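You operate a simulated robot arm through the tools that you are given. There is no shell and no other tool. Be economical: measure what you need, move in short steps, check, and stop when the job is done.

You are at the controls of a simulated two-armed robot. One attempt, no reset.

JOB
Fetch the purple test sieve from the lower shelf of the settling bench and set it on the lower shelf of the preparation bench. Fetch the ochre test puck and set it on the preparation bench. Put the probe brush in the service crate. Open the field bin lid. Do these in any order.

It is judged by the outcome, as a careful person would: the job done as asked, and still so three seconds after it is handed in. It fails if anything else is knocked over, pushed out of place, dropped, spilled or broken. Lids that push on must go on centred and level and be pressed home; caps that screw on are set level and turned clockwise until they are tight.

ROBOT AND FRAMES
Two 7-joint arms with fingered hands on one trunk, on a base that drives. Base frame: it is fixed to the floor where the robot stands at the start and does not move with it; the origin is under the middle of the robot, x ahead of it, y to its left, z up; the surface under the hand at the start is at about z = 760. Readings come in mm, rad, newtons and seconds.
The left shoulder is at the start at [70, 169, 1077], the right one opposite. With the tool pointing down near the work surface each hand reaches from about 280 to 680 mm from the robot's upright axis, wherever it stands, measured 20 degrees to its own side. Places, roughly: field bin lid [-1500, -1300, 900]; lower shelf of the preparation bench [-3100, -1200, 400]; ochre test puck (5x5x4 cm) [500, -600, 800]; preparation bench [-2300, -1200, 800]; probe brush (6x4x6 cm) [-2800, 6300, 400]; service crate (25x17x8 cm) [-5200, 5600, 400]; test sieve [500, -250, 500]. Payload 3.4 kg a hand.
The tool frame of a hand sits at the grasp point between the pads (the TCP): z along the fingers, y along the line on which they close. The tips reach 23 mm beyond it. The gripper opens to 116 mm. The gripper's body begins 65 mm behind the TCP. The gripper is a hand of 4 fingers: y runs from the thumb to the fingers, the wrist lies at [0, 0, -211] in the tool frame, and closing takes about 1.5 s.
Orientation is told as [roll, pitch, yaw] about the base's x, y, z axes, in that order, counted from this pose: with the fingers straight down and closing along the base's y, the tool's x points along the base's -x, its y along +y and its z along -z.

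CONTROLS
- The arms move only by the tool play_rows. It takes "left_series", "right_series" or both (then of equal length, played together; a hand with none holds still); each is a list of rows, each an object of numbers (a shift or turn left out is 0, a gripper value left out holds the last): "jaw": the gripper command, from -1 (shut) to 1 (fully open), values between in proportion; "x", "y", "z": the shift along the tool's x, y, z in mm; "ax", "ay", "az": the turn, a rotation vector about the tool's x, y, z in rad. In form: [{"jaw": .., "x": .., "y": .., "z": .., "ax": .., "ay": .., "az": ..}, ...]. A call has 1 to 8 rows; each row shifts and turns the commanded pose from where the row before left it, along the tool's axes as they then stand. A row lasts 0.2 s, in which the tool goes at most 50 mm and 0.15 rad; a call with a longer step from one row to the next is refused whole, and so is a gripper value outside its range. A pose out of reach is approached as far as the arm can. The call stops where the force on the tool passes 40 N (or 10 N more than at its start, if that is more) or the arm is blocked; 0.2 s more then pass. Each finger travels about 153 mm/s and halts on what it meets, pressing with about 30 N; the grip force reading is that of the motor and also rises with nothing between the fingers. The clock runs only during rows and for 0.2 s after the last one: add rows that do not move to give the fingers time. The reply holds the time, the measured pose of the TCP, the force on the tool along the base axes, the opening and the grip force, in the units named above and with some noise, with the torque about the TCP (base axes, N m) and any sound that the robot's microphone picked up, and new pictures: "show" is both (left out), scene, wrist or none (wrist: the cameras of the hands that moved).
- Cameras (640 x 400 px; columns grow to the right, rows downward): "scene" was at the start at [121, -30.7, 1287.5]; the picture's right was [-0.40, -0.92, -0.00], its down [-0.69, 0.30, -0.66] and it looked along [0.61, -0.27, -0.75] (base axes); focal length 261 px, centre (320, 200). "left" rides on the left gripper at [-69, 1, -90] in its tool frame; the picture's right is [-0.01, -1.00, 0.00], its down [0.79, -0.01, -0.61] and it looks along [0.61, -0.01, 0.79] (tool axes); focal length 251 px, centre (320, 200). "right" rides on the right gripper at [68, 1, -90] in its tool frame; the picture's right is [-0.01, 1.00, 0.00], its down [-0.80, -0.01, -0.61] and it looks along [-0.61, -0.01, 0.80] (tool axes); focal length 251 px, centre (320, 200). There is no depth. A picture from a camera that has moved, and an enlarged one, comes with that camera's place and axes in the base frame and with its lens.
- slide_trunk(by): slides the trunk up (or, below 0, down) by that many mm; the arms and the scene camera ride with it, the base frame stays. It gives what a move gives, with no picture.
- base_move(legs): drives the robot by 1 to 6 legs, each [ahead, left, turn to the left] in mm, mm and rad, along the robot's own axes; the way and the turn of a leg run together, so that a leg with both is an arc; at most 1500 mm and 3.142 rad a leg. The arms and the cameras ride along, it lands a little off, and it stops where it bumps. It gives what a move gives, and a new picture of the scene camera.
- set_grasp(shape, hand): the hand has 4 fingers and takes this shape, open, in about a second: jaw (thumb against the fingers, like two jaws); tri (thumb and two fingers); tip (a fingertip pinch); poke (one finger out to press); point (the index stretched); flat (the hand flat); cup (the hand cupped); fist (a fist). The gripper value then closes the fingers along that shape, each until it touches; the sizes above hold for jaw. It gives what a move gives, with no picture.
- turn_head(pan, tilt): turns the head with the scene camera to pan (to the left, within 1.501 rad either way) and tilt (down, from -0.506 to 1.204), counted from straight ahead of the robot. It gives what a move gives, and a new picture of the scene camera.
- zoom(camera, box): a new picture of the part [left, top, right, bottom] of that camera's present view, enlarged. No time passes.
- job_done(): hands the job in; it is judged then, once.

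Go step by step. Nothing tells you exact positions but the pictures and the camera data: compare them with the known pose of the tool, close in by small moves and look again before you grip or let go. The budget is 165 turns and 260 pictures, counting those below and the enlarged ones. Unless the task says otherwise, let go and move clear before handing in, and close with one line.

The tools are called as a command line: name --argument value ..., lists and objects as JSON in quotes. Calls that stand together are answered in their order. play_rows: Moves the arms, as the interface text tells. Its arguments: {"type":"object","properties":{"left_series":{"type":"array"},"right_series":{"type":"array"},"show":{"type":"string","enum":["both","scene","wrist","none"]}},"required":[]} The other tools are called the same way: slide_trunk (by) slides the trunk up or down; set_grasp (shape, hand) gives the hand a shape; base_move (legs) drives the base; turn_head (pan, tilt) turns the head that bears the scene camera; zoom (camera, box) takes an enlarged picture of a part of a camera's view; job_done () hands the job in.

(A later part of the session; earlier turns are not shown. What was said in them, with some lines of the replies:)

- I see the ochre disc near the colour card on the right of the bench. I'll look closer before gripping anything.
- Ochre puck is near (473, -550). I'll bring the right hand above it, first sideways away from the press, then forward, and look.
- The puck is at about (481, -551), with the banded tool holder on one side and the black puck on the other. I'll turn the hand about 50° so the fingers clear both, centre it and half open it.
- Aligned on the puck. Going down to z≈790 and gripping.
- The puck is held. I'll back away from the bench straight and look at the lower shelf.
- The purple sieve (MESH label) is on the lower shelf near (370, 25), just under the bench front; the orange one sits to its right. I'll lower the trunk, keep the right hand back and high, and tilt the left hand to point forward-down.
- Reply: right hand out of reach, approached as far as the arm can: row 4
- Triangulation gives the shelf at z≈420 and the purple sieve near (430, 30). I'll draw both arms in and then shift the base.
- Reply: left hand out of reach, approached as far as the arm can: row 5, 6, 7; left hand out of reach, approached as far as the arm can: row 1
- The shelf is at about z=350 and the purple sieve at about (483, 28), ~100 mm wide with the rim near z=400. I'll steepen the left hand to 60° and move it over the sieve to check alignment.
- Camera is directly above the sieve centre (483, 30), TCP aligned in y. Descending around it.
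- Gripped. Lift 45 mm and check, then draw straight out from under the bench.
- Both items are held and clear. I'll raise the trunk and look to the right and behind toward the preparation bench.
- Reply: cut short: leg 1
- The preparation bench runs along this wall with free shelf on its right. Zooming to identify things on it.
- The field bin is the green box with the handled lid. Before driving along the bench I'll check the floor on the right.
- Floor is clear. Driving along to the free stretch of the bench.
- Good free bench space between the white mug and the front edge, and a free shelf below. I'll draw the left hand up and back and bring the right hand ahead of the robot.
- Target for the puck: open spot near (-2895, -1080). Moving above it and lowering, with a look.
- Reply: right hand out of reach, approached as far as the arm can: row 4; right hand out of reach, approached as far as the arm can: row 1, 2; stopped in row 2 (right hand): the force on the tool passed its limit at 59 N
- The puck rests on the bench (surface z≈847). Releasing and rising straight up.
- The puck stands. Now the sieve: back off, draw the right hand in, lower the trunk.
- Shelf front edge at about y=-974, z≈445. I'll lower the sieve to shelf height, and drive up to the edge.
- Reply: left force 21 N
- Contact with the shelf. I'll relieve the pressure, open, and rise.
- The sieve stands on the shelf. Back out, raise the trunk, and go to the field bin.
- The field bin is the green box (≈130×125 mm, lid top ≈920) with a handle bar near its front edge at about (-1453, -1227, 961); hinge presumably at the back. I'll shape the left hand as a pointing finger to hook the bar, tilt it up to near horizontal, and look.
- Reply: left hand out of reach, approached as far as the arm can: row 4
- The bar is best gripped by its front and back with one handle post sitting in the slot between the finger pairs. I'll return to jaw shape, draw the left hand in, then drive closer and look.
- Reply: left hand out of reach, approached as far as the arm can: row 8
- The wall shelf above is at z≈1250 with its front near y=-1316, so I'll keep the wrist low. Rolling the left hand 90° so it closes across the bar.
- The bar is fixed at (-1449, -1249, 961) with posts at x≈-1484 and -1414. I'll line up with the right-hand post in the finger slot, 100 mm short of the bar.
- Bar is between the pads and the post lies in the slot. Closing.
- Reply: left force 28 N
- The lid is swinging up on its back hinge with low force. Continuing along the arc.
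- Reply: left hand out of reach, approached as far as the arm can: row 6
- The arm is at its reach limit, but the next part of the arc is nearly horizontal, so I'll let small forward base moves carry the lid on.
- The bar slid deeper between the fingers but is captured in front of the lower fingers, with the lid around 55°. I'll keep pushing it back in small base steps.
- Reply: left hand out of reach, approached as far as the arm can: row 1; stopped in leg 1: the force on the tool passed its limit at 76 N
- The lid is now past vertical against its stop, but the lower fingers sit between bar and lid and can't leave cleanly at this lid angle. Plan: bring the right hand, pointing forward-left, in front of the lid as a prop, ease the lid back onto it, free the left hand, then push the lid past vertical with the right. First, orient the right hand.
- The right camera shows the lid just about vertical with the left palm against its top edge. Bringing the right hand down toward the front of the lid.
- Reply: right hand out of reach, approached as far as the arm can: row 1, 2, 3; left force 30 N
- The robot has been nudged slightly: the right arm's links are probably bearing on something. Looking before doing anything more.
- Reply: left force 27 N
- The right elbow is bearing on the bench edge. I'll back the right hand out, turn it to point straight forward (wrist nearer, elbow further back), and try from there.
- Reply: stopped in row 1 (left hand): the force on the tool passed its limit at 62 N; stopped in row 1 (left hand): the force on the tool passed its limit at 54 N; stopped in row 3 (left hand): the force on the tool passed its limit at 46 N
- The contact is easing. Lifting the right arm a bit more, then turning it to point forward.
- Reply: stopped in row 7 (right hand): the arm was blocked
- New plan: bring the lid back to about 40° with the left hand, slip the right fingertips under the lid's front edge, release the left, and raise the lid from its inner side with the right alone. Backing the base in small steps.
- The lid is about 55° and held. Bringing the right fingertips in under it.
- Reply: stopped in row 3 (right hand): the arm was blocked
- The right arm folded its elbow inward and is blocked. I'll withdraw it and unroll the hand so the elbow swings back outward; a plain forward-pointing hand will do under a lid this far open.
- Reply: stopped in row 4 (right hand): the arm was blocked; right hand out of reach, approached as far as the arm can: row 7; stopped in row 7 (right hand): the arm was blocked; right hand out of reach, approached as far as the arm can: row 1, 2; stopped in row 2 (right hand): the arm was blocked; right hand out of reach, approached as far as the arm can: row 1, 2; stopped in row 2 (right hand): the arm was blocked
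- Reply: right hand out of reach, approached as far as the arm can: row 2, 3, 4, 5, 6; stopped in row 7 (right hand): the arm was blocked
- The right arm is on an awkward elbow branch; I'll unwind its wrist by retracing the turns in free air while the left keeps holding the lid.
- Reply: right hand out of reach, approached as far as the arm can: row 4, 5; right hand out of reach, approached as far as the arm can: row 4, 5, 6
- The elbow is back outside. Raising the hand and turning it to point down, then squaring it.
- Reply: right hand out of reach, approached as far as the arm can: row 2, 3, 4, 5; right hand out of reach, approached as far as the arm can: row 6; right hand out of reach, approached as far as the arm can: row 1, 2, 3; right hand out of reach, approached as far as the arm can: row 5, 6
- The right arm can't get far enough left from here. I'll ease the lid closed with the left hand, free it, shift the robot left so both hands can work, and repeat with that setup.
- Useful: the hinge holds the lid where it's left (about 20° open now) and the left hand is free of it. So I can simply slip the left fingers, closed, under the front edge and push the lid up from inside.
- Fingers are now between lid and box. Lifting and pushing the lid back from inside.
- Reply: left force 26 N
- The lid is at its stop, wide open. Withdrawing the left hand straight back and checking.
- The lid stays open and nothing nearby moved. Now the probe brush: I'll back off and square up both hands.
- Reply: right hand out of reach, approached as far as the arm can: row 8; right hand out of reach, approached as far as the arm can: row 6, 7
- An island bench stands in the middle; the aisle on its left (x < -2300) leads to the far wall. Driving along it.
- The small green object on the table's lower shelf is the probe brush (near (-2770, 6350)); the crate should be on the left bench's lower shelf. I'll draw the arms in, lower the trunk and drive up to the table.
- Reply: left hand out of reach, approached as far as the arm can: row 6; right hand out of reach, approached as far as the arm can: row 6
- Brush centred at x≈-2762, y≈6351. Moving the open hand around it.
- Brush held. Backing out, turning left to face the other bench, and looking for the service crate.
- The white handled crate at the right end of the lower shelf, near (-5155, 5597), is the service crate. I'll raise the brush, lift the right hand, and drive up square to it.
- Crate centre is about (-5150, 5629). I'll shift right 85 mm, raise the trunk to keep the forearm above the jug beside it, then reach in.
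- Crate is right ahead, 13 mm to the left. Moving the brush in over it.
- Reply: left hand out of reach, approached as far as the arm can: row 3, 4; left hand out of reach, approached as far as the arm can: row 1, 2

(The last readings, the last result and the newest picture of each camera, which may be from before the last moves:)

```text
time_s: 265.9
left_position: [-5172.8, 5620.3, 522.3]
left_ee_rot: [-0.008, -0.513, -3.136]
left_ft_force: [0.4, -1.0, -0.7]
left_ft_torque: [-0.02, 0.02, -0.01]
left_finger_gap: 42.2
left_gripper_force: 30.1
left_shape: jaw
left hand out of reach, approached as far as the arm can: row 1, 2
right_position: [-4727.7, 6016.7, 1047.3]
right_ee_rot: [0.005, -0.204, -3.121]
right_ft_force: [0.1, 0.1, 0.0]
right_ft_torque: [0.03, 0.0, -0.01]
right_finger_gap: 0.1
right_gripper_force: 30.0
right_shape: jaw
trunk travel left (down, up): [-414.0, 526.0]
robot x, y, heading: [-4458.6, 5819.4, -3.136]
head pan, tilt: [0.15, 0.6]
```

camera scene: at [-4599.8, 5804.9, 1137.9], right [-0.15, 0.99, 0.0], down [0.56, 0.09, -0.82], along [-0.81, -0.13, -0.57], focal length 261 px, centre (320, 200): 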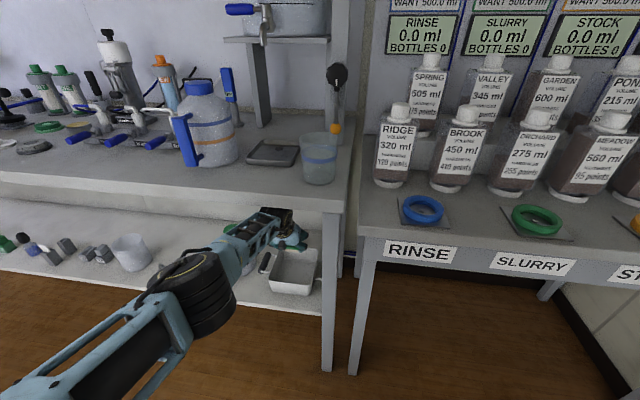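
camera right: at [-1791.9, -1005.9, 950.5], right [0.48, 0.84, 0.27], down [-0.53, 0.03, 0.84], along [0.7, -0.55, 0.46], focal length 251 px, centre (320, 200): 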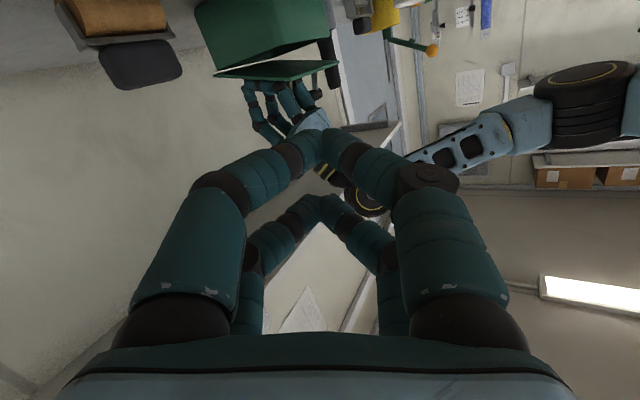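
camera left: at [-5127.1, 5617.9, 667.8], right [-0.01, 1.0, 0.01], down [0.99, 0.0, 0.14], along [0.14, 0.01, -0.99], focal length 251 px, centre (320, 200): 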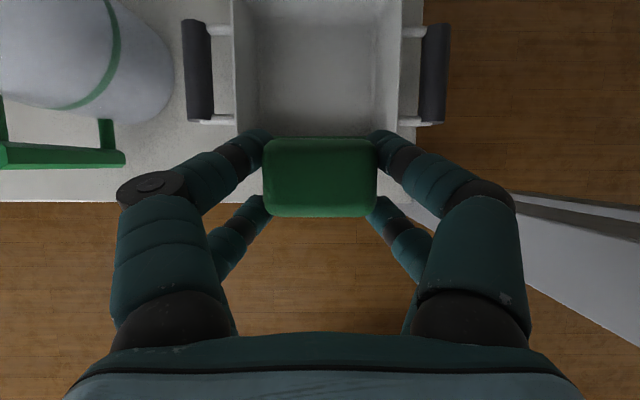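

base_move --legs '[[28, 0, 0]]'

slide_trunk --by -40

zoom --camera "left" --box '[0, 0, 640, 400]'

```text
time_s: 266.8
left_position: [-5200.5, 5619.4, 521.6]
left_ee_rot: [-0.008, -0.511, -3.138]
left_ft_force: [0.1, -0.2, -0.9]
left_ft_torque: [-0.03, -0.03, -0.04]
left_finger_gap: 42.4
left_gripper_force: 30.0
left_shape: jaw
right_position: [-4757.7, 6017.0, 1047.0]
right_ee_rot: [0.004, -0.202, -3.12]
right_ft_force: [0.4, 0.5, 1.1]
right_ft_torque: [0.0, -0.06, -0.01]
right_finger_gap: 0.2
right_gripper_force: 29.8
right_shape: jaw
trunk travel left (down, up): [-414.0, 526.0]
robot x, y, heading: [-4489.6, 5821.0, -3.139]
head pan, tilt: [0.15, 0.6]
camera scene: at [-4628.0, 5804.9, 1138.0], right [-0.15, 0.99, 0.0], down [0.56, 0.09, -0.82], along [-0.81, -0.13, -0.57], focal length 261 px, centre (320, 200)
```

scene: 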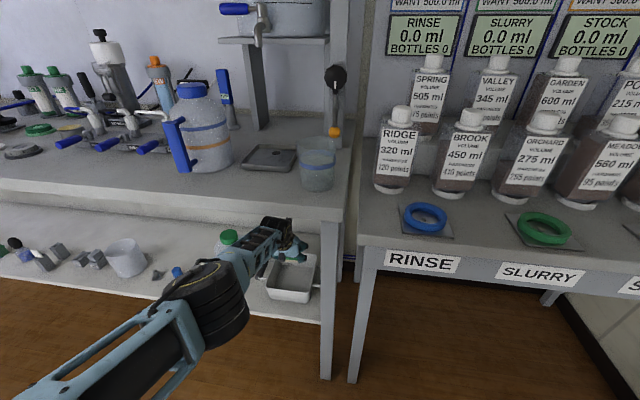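

```text
time_s: 267.6
left_position: [-5201.0, 5618.8, 481.6]
left_ee_rot: [-0.009, -0.515, -3.136]
left_ft_force: [-0.1, -0.3, 0.3]
left_ft_torque: [0.02, 0.01, -0.01]
left_finger_gap: 42.5
left_gripper_force: 29.9
left_shape: jaw
right_position: [-4756.8, 6016.7, 1008.4]
right_ee_rot: [0.003, -0.204, -3.122]
right_ft_force: [0.5, 0.4, 1.1]
right_ft_torque: [0.04, -0.03, 0.02]
right_finger_gap: 0.2
right_gripper_force: 30.3
right_shape: jaw
trunk travel left (down, up): [-374.0, 566.0]
robot x, y, heading: [-4482.8, 5815.8, -3.143]
head pan, tilt: [0.15, 0.6]
```

```text
1.00 times, centred on (320, 200) of left (not enlarged: the box is as wide or as high as the picture)
camera zoom: at [-5216.6, 5618.1, 593.8], right [-0.01, 1.0, 0.01], down [0.99, 0.0, 0.14], along [0.14, 0.01, -0.99], focal length 251 px, centre (320, 200)
```

zoom: 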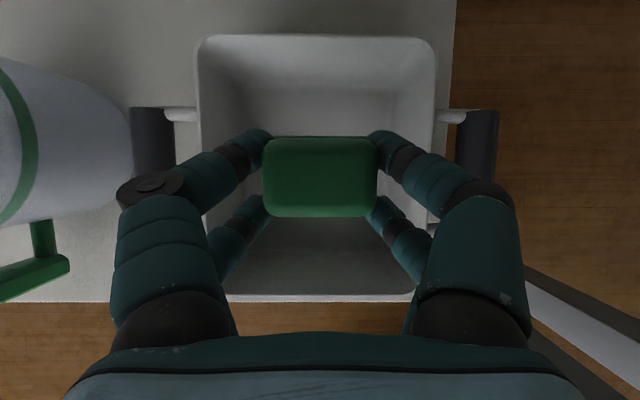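

slide_trunk --by -25

slide_trunk --by -6

zoom --camera "left" --box '[0, 0, 640, 400]'

```text
time_s: 268.3
left_position: [-5202.3, 5620.2, 456.5]
left_ee_rot: [-0.01, -0.513, -3.139]
left_ft_force: [0.3, 0.3, -1.5]
left_ft_torque: [-0.03, -0.04, -0.02]
left_finger_gap: 41.9
left_gripper_force: 30.0
left_shape: jaw
right_position: [-4755.8, 6016.4, 982.7]
right_ee_rot: [0.003, -0.204, -3.121]
right_ft_force: [-0.1, -0.4, 0.0]
right_ft_torque: [-0.04, -0.03, 0.01]
right_finger_gap: 0.2
right_gripper_force: 29.8
right_shape: jaw
trunk travel left (down, up): [-349.0, 591.0]
robot x, y, heading: [-4488.4, 5812.7, -3.141]
head pan, tilt: [0.15, 0.6]
```

```text
time_s: 268.8
left_position: [-5201.0, 5619.2, 450.3]
left_ee_rot: [-0.008, -0.514, -3.139]
left_ft_force: [-0.1, 0.7, -1.6]
left_ft_torque: [0.01, 0.03, 0.02]
left_finger_gap: 42.3
left_gripper_force: 30.2
left_shape: jaw
right_position: [-4756.9, 6017.0, 977.0]
right_ee_rot: [0.001, -0.203, -3.122]
right_ft_force: [0.6, 0.0, -0.2]
right_ft_torque: [0.01, -0.02, 0.02]
right_finger_gap: 0.0
right_gripper_force: 29.4
right_shape: jaw
trunk travel left (down, up): [-343.0, 597.0]
robot x, y, heading: [-4486.3, 5815.7, -3.136]
head pan, tilt: [0.15, 0.6]
```

```text
1.00 times, centred on (320, 200) of left (not enlarged: the box is as wide or as high as the picture)
camera zoom: at [-5216.7, 5618.1, 562.8], right [-0.01, 1.0, 0.01], down [0.99, 0.0, 0.14], along [0.14, 0.01, -0.99], focal length 251 px, centre (320, 200)
```

zoom: 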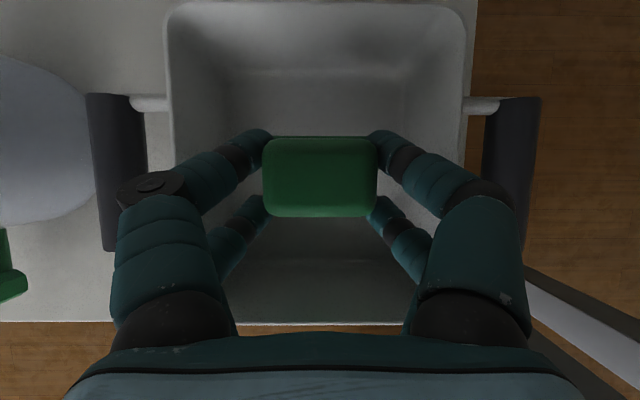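

The rim is lower than I assumed (~435), so the crate floor is near 360. Lowering further in steps until the brush touches.

slide_trunk --by -32

slide_trunk --by -6

slide_trunk --by -4

zoom --camera "left" --box '[0, 0, 640, 400]'

```text
time_s: 269.6
left_position: [-5201.5, 5619.7, 419.2]
left_ee_rot: [-0.009, -0.513, -3.136]
left_ft_force: [0.3, -0.2, -1.2]
left_ft_torque: [0.01, -0.01, 0.0]
left_finger_gap: 41.9
left_gripper_force: 30.0
left_shape: jaw
right_position: [-4756.2, 6016.7, 945.3]
right_ee_rot: [0.002, -0.205, -3.119]
right_ft_force: [0.0, -0.1, -0.5]
right_ft_torque: [-0.02, 0.04, -0.02]
right_finger_gap: 0.0
right_gripper_force: 30.4
right_shape: jaw
trunk travel left (down, up): [-311.0, 629.0]
robot x, y, heading: [-4487.0, 5816.9, -3.137]
head pan, tilt: [0.15, 0.6]
```

```text
time_s: 270.2
left_position: [-5201.2, 5619.9, 413.8]
left_ee_rot: [-0.01, -0.513, -3.139]
left_ft_force: [0.3, -0.3, -1.8]
left_ft_torque: [-0.01, 0.0, 0.03]
left_finger_gap: 42.3
left_gripper_force: 30.3
left_shape: jaw
right_position: [-4756.3, 6016.3, 938.4]
right_ee_rot: [0.0, -0.205, -3.121]
right_ft_force: [0.2, -0.3, 0.0]
right_ft_torque: [-0.02, 0.02, 0.03]
right_finger_gap: 0.1
right_gripper_force: 30.0
right_shape: jaw
trunk travel left (down, up): [-305.0, 635.0]
robot x, y, heading: [-4485.3, 5817.7, -3.142]
head pan, tilt: [0.15, 0.6]
```

```text
time_s: 270.7
left_position: [-5201.9, 5620.0, 408.3]
left_ee_rot: [-0.01, -0.513, -3.137]
left_ft_force: [-1.1, -0.3, -0.2]
left_ft_torque: [-0.01, -0.02, 0.0]
left_finger_gap: 42.3
left_gripper_force: 30.3
left_shape: jaw
right_position: [-4755.7, 6016.4, 934.7]
right_ee_rot: [0.0, -0.203, -3.119]
right_ft_force: [0.3, 0.0, 0.0]
right_ft_torque: [0.0, -0.01, -0.02]
right_finger_gap: 0.1
right_gripper_force: 30.4
right_shape: jaw
trunk travel left (down, up): [-301.0, 639.0]
robot x, y, heading: [-4494.3, 5818.4, -3.142]
head pan, tilt: [0.15, 0.6]
```

```text
1.00 times, centred on (320, 200) of left (not enlarged: the box is as wide or as high as the picture)
camera zoom: at [-5216.7, 5618.1, 520.8], right [-0.01, 1.0, 0.01], down [0.99, 0.0, 0.14], along [0.14, 0.01, -0.99], focal length 251 px, centre (320, 200)
```

zoom: 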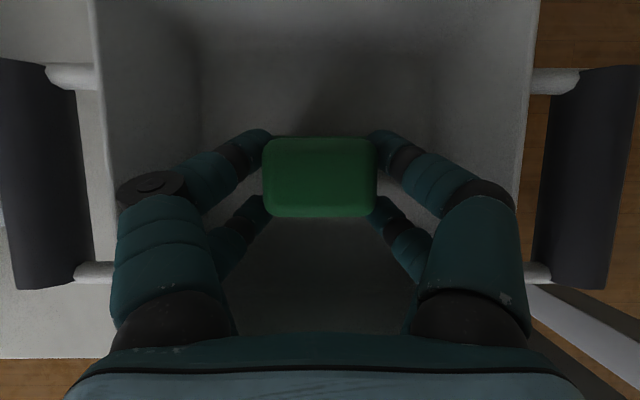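

slide_trunk --by -4

slide_trunk --by -3

slide_trunk --by -3

```text
time_s: 271.2
left_position: [-5201.7, 5619.1, 404.1]
left_ee_rot: [-0.009, -0.513, -3.137]
left_ft_force: [-0.8, -0.1, -1.3]
left_ft_torque: [0.01, -0.01, 0.01]
left_finger_gap: 42.2
left_gripper_force: 30.3
left_shape: jaw
right_position: [-4756.3, 6016.4, 930.7]
right_ee_rot: [0.001, -0.205, -3.119]
right_ft_force: [0.1, -0.2, 0.2]
right_ft_torque: [-0.02, -0.03, -0.01]
right_finger_gap: 0.1
right_gripper_force: 29.5
right_shape: jaw
trunk travel left (down, up): [-297.0, 643.0]
robot x, y, heading: [-4489.8, 5817.2, -3.136]
head pan, tilt: [0.15, 0.6]
```

```text
time_s: 271.7
left_position: [-5202.0, 5620.2, 401.4]
left_ee_rot: [-0.009, -0.513, -3.141]
left_ft_force: [0.4, -0.2, -0.6]
left_ft_torque: [-0.03, -0.01, -0.03]
left_finger_gap: 42.0
left_gripper_force: 30.3
left_shape: jaw
right_position: [-4756.8, 6016.0, 928.3]
right_ee_rot: [0.003, -0.203, -3.12]
right_ft_force: [0.3, 0.2, -0.3]
right_ft_torque: [-0.04, 0.02, 0.0]
right_finger_gap: 0.2
right_gripper_force: 29.7
right_shape: jaw
trunk travel left (down, up): [-294.0, 646.0]
robot x, y, heading: [-4484.9, 5818.0, -3.143]
head pan, tilt: [0.15, 0.6]
```

```text
time_s: 272.3
left_position: [-5201.2, 5620.0, 400.0]
left_ee_rot: [-0.008, -0.516, -3.137]
left_ft_force: [-0.4, -0.2, 4.4]
left_ft_torque: [-0.06, 0.03, -0.01]
left_finger_gap: 42.4
left_gripper_force: 30.2
left_shape: jaw
right_position: [-4755.7, 6016.2, 923.8]
right_ee_rot: [0.003, -0.205, -3.119]
right_ft_force: [0.3, 0.4, 0.2]
right_ft_torque: [0.0, 0.01, -0.02]
right_finger_gap: 0.0
right_gripper_force: 30.1
right_shape: jaw
trunk travel left (down, up): [-291.0, 649.0]
robot x, y, heading: [-4488.5, 5815.5, -3.136]
head pan, tilt: [0.15, 0.6]
```

Contact with the crate floor. Releasing and rising straight up with the trunk.

play_rows --left_series '[{"jaw": 0.1}, {}, {}, {}]' --show "none"

slide_trunk --by 130

zoom --camera "left" --box '[0, 0, 640, 400]'

```text
time_s: 273.3
left_position: [-5200.9, 5619.0, 398.4]
left_ee_rot: [-0.009, -0.513, -3.138]
left_ft_force: [-0.7, 0.1, 0.5]
left_ft_torque: [-0.01, 0.0, -0.04]
left_finger_gap: 63.1
left_gripper_force: 0.1
left_shape: jaw
right_position: [-4756.8, 6017.3, 924.6]
right_ee_rot: [0.005, -0.203, -3.121]
right_ft_force: [0.4, 0.0, 0.0]
right_ft_torque: [0.03, 0.02, -0.03]
right_finger_gap: 0.0
right_gripper_force: 29.8
right_shape: jaw
trunk travel left (down, up): [-291.0, 649.0]
robot x, y, heading: [-4487.3, 5816.4, -3.133]
head pan, tilt: [0.15, 0.6]
```

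```text
time_s: 274.8
left_position: [-5200.6, 5620.9, 529.2]
left_ee_rot: [-0.01, -0.514, -3.139]
left_ft_force: [0.7, -0.7, 0.3]
left_ft_torque: [-0.01, 0.02, 0.0]
left_finger_gap: 63.1
left_gripper_force: 0.0
left_shape: jaw
right_position: [-4756.8, 6016.2, 1054.2]
right_ee_rot: [0.005, -0.204, -3.121]
right_ft_force: [0.2, -1.1, 0.1]
right_ft_torque: [-0.01, -0.04, 0.0]
right_finger_gap: 0.1
right_gripper_force: 30.2
right_shape: jaw
trunk travel left (down, up): [-421.0, 519.0]
robot x, y, heading: [-4485.0, 5817.6, -3.14]
head pan, tilt: [0.15, 0.6]
```

```text
1.00 times, centred on (320, 200) of left (not enlarged: the box is as wide or as high as the picture)
camera zoom: at [-5216.8, 5618.2, 640.7], right [-0.01, 1.0, 0.01], down [0.99, 0.0, 0.14], along [0.14, 0.01, -0.99], focal length 251 px, centre (320, 200)
```

zoom: 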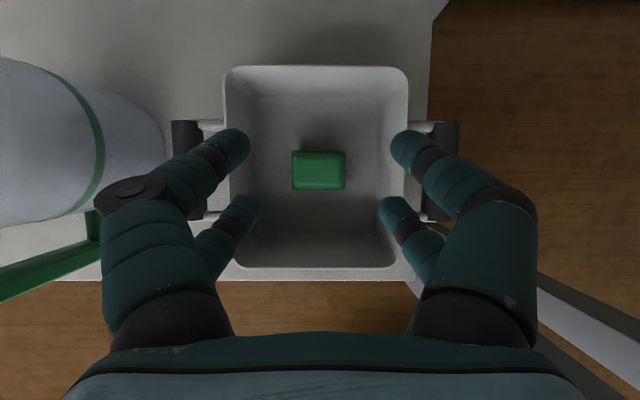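

The brush stands in the crate. Backing clear for a last look.

base_move --legs '[[500, 0, 0]]'

```text
time_s: 276.3
left_position: [-5303.1, 5613.9, 500.7]
left_ee_rot: [-0.011, -0.468, -3.13]
left_ft_force: [0.5, 0.0, -0.3]
left_ft_torque: [-0.02, 0.03, -0.02]
left_finger_gap: 63.2
left_gripper_force: 0.2
left_shape: jaw
right_position: [-4881.4, 6013.0, 1057.4]
right_ee_rot: [0.0, -0.207, -3.109]
right_ft_force: [0.6, -0.3, 0.8]
right_ft_torque: [-0.03, -0.04, 0.01]
right_finger_gap: 0.1
right_gripper_force: 30.0
right_shape: jaw
trunk travel left (down, up): [-421.0, 519.0]
robot x, y, heading: [-4616.3, 5813.3, -3.126]
head pan, tilt: [0.15, 0.6]
stopped in leg 1: the robot was blocked; the commanded pose is now the measured one
camera scene: at [-4748.9, 5800.8, 1146.1], right [-0.16, 0.99, 0.0], down [0.56, 0.09, -0.83], along [-0.81, -0.13, -0.56], focal length 261 px, centre (320, 200)
```

scene: 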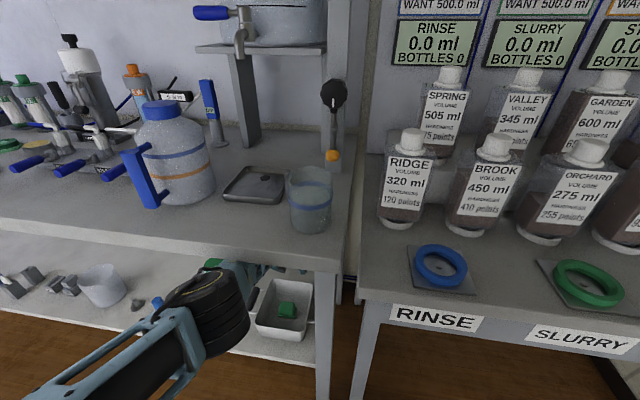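

I drove the wrong way and it stopped on a bump; nothing looks displaced yet. Backing straight out along the same line.

base_move --legs '[[-130, 0, 0]]'

zoom --camera "left" --box '[0, 0, 640, 400]'

```text
time_s: 277.6
left_position: [-5176.1, 5617.9, 503.3]
left_ee_rot: [-0.01, -0.47, -3.135]
left_ft_force: [-0.1, -0.5, -0.8]
left_ft_torque: [-0.01, -0.01, 0.01]
left_finger_gap: 63.4
left_gripper_force: 0.1
left_shape: jaw
right_position: [-4752.1, 6016.1, 1055.4]
right_ee_rot: [0.003, -0.206, -3.111]
right_ft_force: [0.8, 1.0, -1.0]
right_ft_torque: [0.01, 0.05, -0.02]
right_finger_gap: 0.0
right_gripper_force: 29.9
right_shape: jaw
trunk travel left (down, up): [-421.0, 519.0]
robot x, y, heading: [-4484.5, 5820.9, -3.127]
head pan, tilt: [0.15, 0.6]
camera scene: at [-4620.8, 5805.2, 1145.3], right [-0.16, 0.99, 0.0], down [0.56, 0.09, -0.83], along [-0.81, -0.13, -0.56], focal length 261 px, centre (320, 200)
```

scene: 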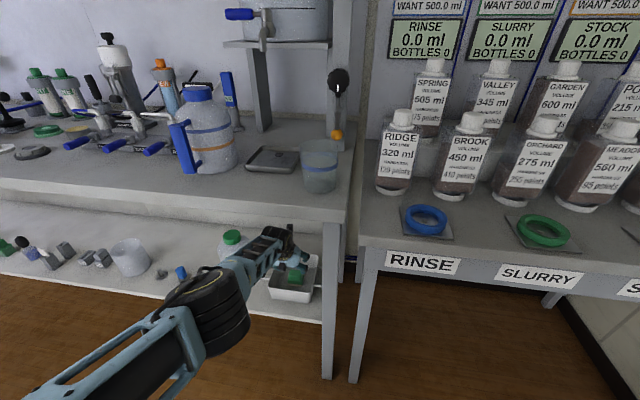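

```text
1.00 times, centred on (320, 200) of left (not enlarged: the box is as wide or as high as the picture)
camera zoom: at [-5196.8, 5616.8, 613.1], right [-0.01, 1.0, 0.01], down [0.98, 0.01, 0.18], along [0.18, 0.01, -0.98], focal length 251 px, centre (320, 200)
```

zoom: 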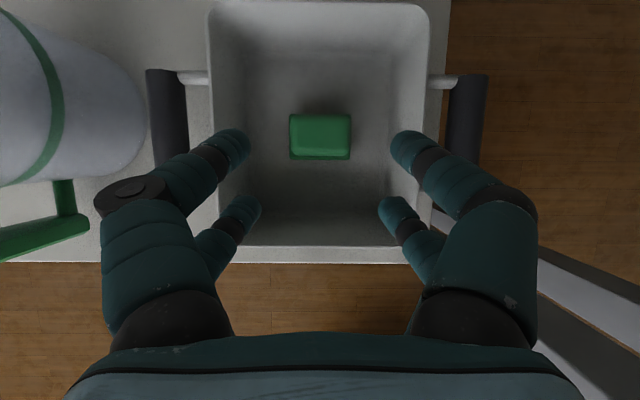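

Crate, brush and jug are unchanged. Raising the hand slightly and backing out (negative this time).

play_rows --left_series '[{"x": -10, "z": -20}, {"x": -10, "z": -20}, {}]' --show "none"

base_move --legs '[[-600, 0, 0]]'

zoom --camera "scene" --box '[100, 30, 500, 280]'

```text
time_s: 278.4
left_position: [-5191.7, 5619.8, 541.1]
left_ee_rot: [-0.007, -0.467, -3.136]
left_ft_force: [-1.0, -0.5, -0.3]
left_ft_torque: [-0.02, 0.0, -0.02]
left_finger_gap: 63.3
left_gripper_force: 0.1
left_shape: jaw
left hand out of reach, approached as far as the arm can: row 1, 2
right_position: [-4753.6, 6016.1, 1055.4]
right_ee_rot: [0.003, -0.205, -3.111]
right_ft_force: [0.2, 0.4, 0.1]
right_ft_torque: [0.02, -0.02, 0.0]
right_finger_gap: 0.2
right_gripper_force: 29.8
right_shape: jaw
trunk travel left (down, up): [-421.0, 519.0]
robot x, y, heading: [-4481.6, 5817.8, -3.127]
head pan, tilt: [0.15, 0.6]
```

```text
time_s: 281.8
left_position: [-4593.1, 5625.6, 541.3]
left_ee_rot: [-0.008, -0.467, -3.131]
left_ft_force: [0.7, -1.0, 0.1]
left_ft_torque: [-0.01, -0.02, 0.02]
left_finger_gap: 63.1
left_gripper_force: 0.0
left_shape: jaw
right_position: [-4156.8, 6025.2, 1054.9]
right_ee_rot: [0.002, -0.205, -3.109]
right_ft_force: [0.3, 0.2, 0.8]
right_ft_torque: [-0.02, 0.0, 0.0]
right_finger_gap: 0.0
right_gripper_force: 30.0
right_shape: jaw
trunk travel left (down, up): [-421.0, 519.0]
robot x, y, heading: [-3886.1, 5825.3, -3.129]
head pan, tilt: [0.15, 0.6]
camera scene: at [-4024.8, 5813.5, 1145.2], right [-0.17, 0.99, 0.0], down [0.56, 0.09, -0.83], along [-0.81, -0.14, -0.56], focal length 261 px, centre (320, 200)
```

scene: 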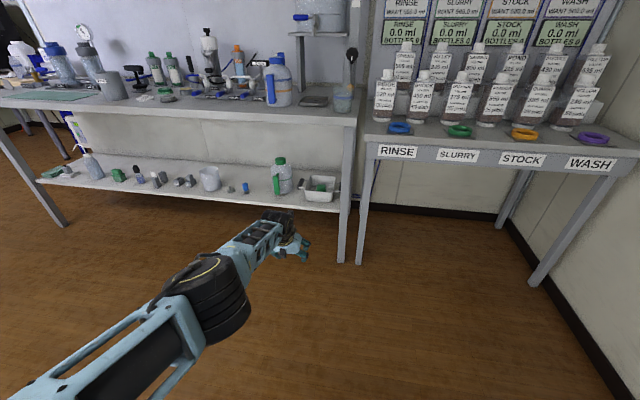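

```text
1.60 times, centred on (300, 155) of scene
camera zoom: at [-4024.8, 5813.5, 1145.2], right [-0.17, 0.99, 0.0], down [0.56, 0.09, -0.83], along [-0.81, -0.14, -0.56], focal length 418 px, centre (352, 272)
```

zoom: 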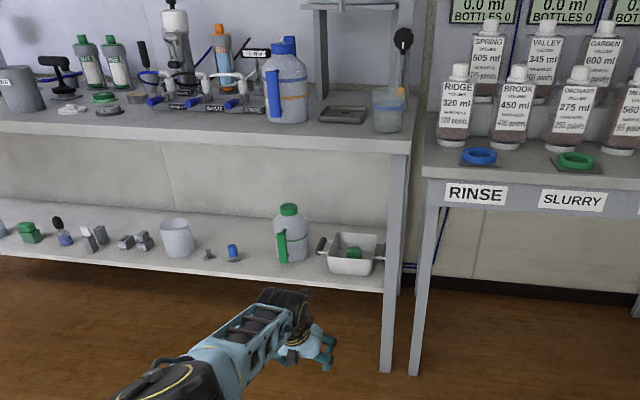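

The brush is in the crate and everything on this bench is standing. The puck, sieve and lid were done and looked right when I last saw them, so I'm handing in.

job_done

```text
The job is handed in.
```

All four tasks are done and handed in: the purple sieve is on the preparation bench's lower shelf, the ochre puck is on the preparation bench, the field bin lid is open, and the probe brush is in the service crate. Two bumps happened on the way: the right elbow pressed on the preparation bench edge, and the robot drove the wrong way into the bench holding the crate. I saw nothing knocked over or moved after either one, though I did not go back to recheck the preparation bench before handing in.
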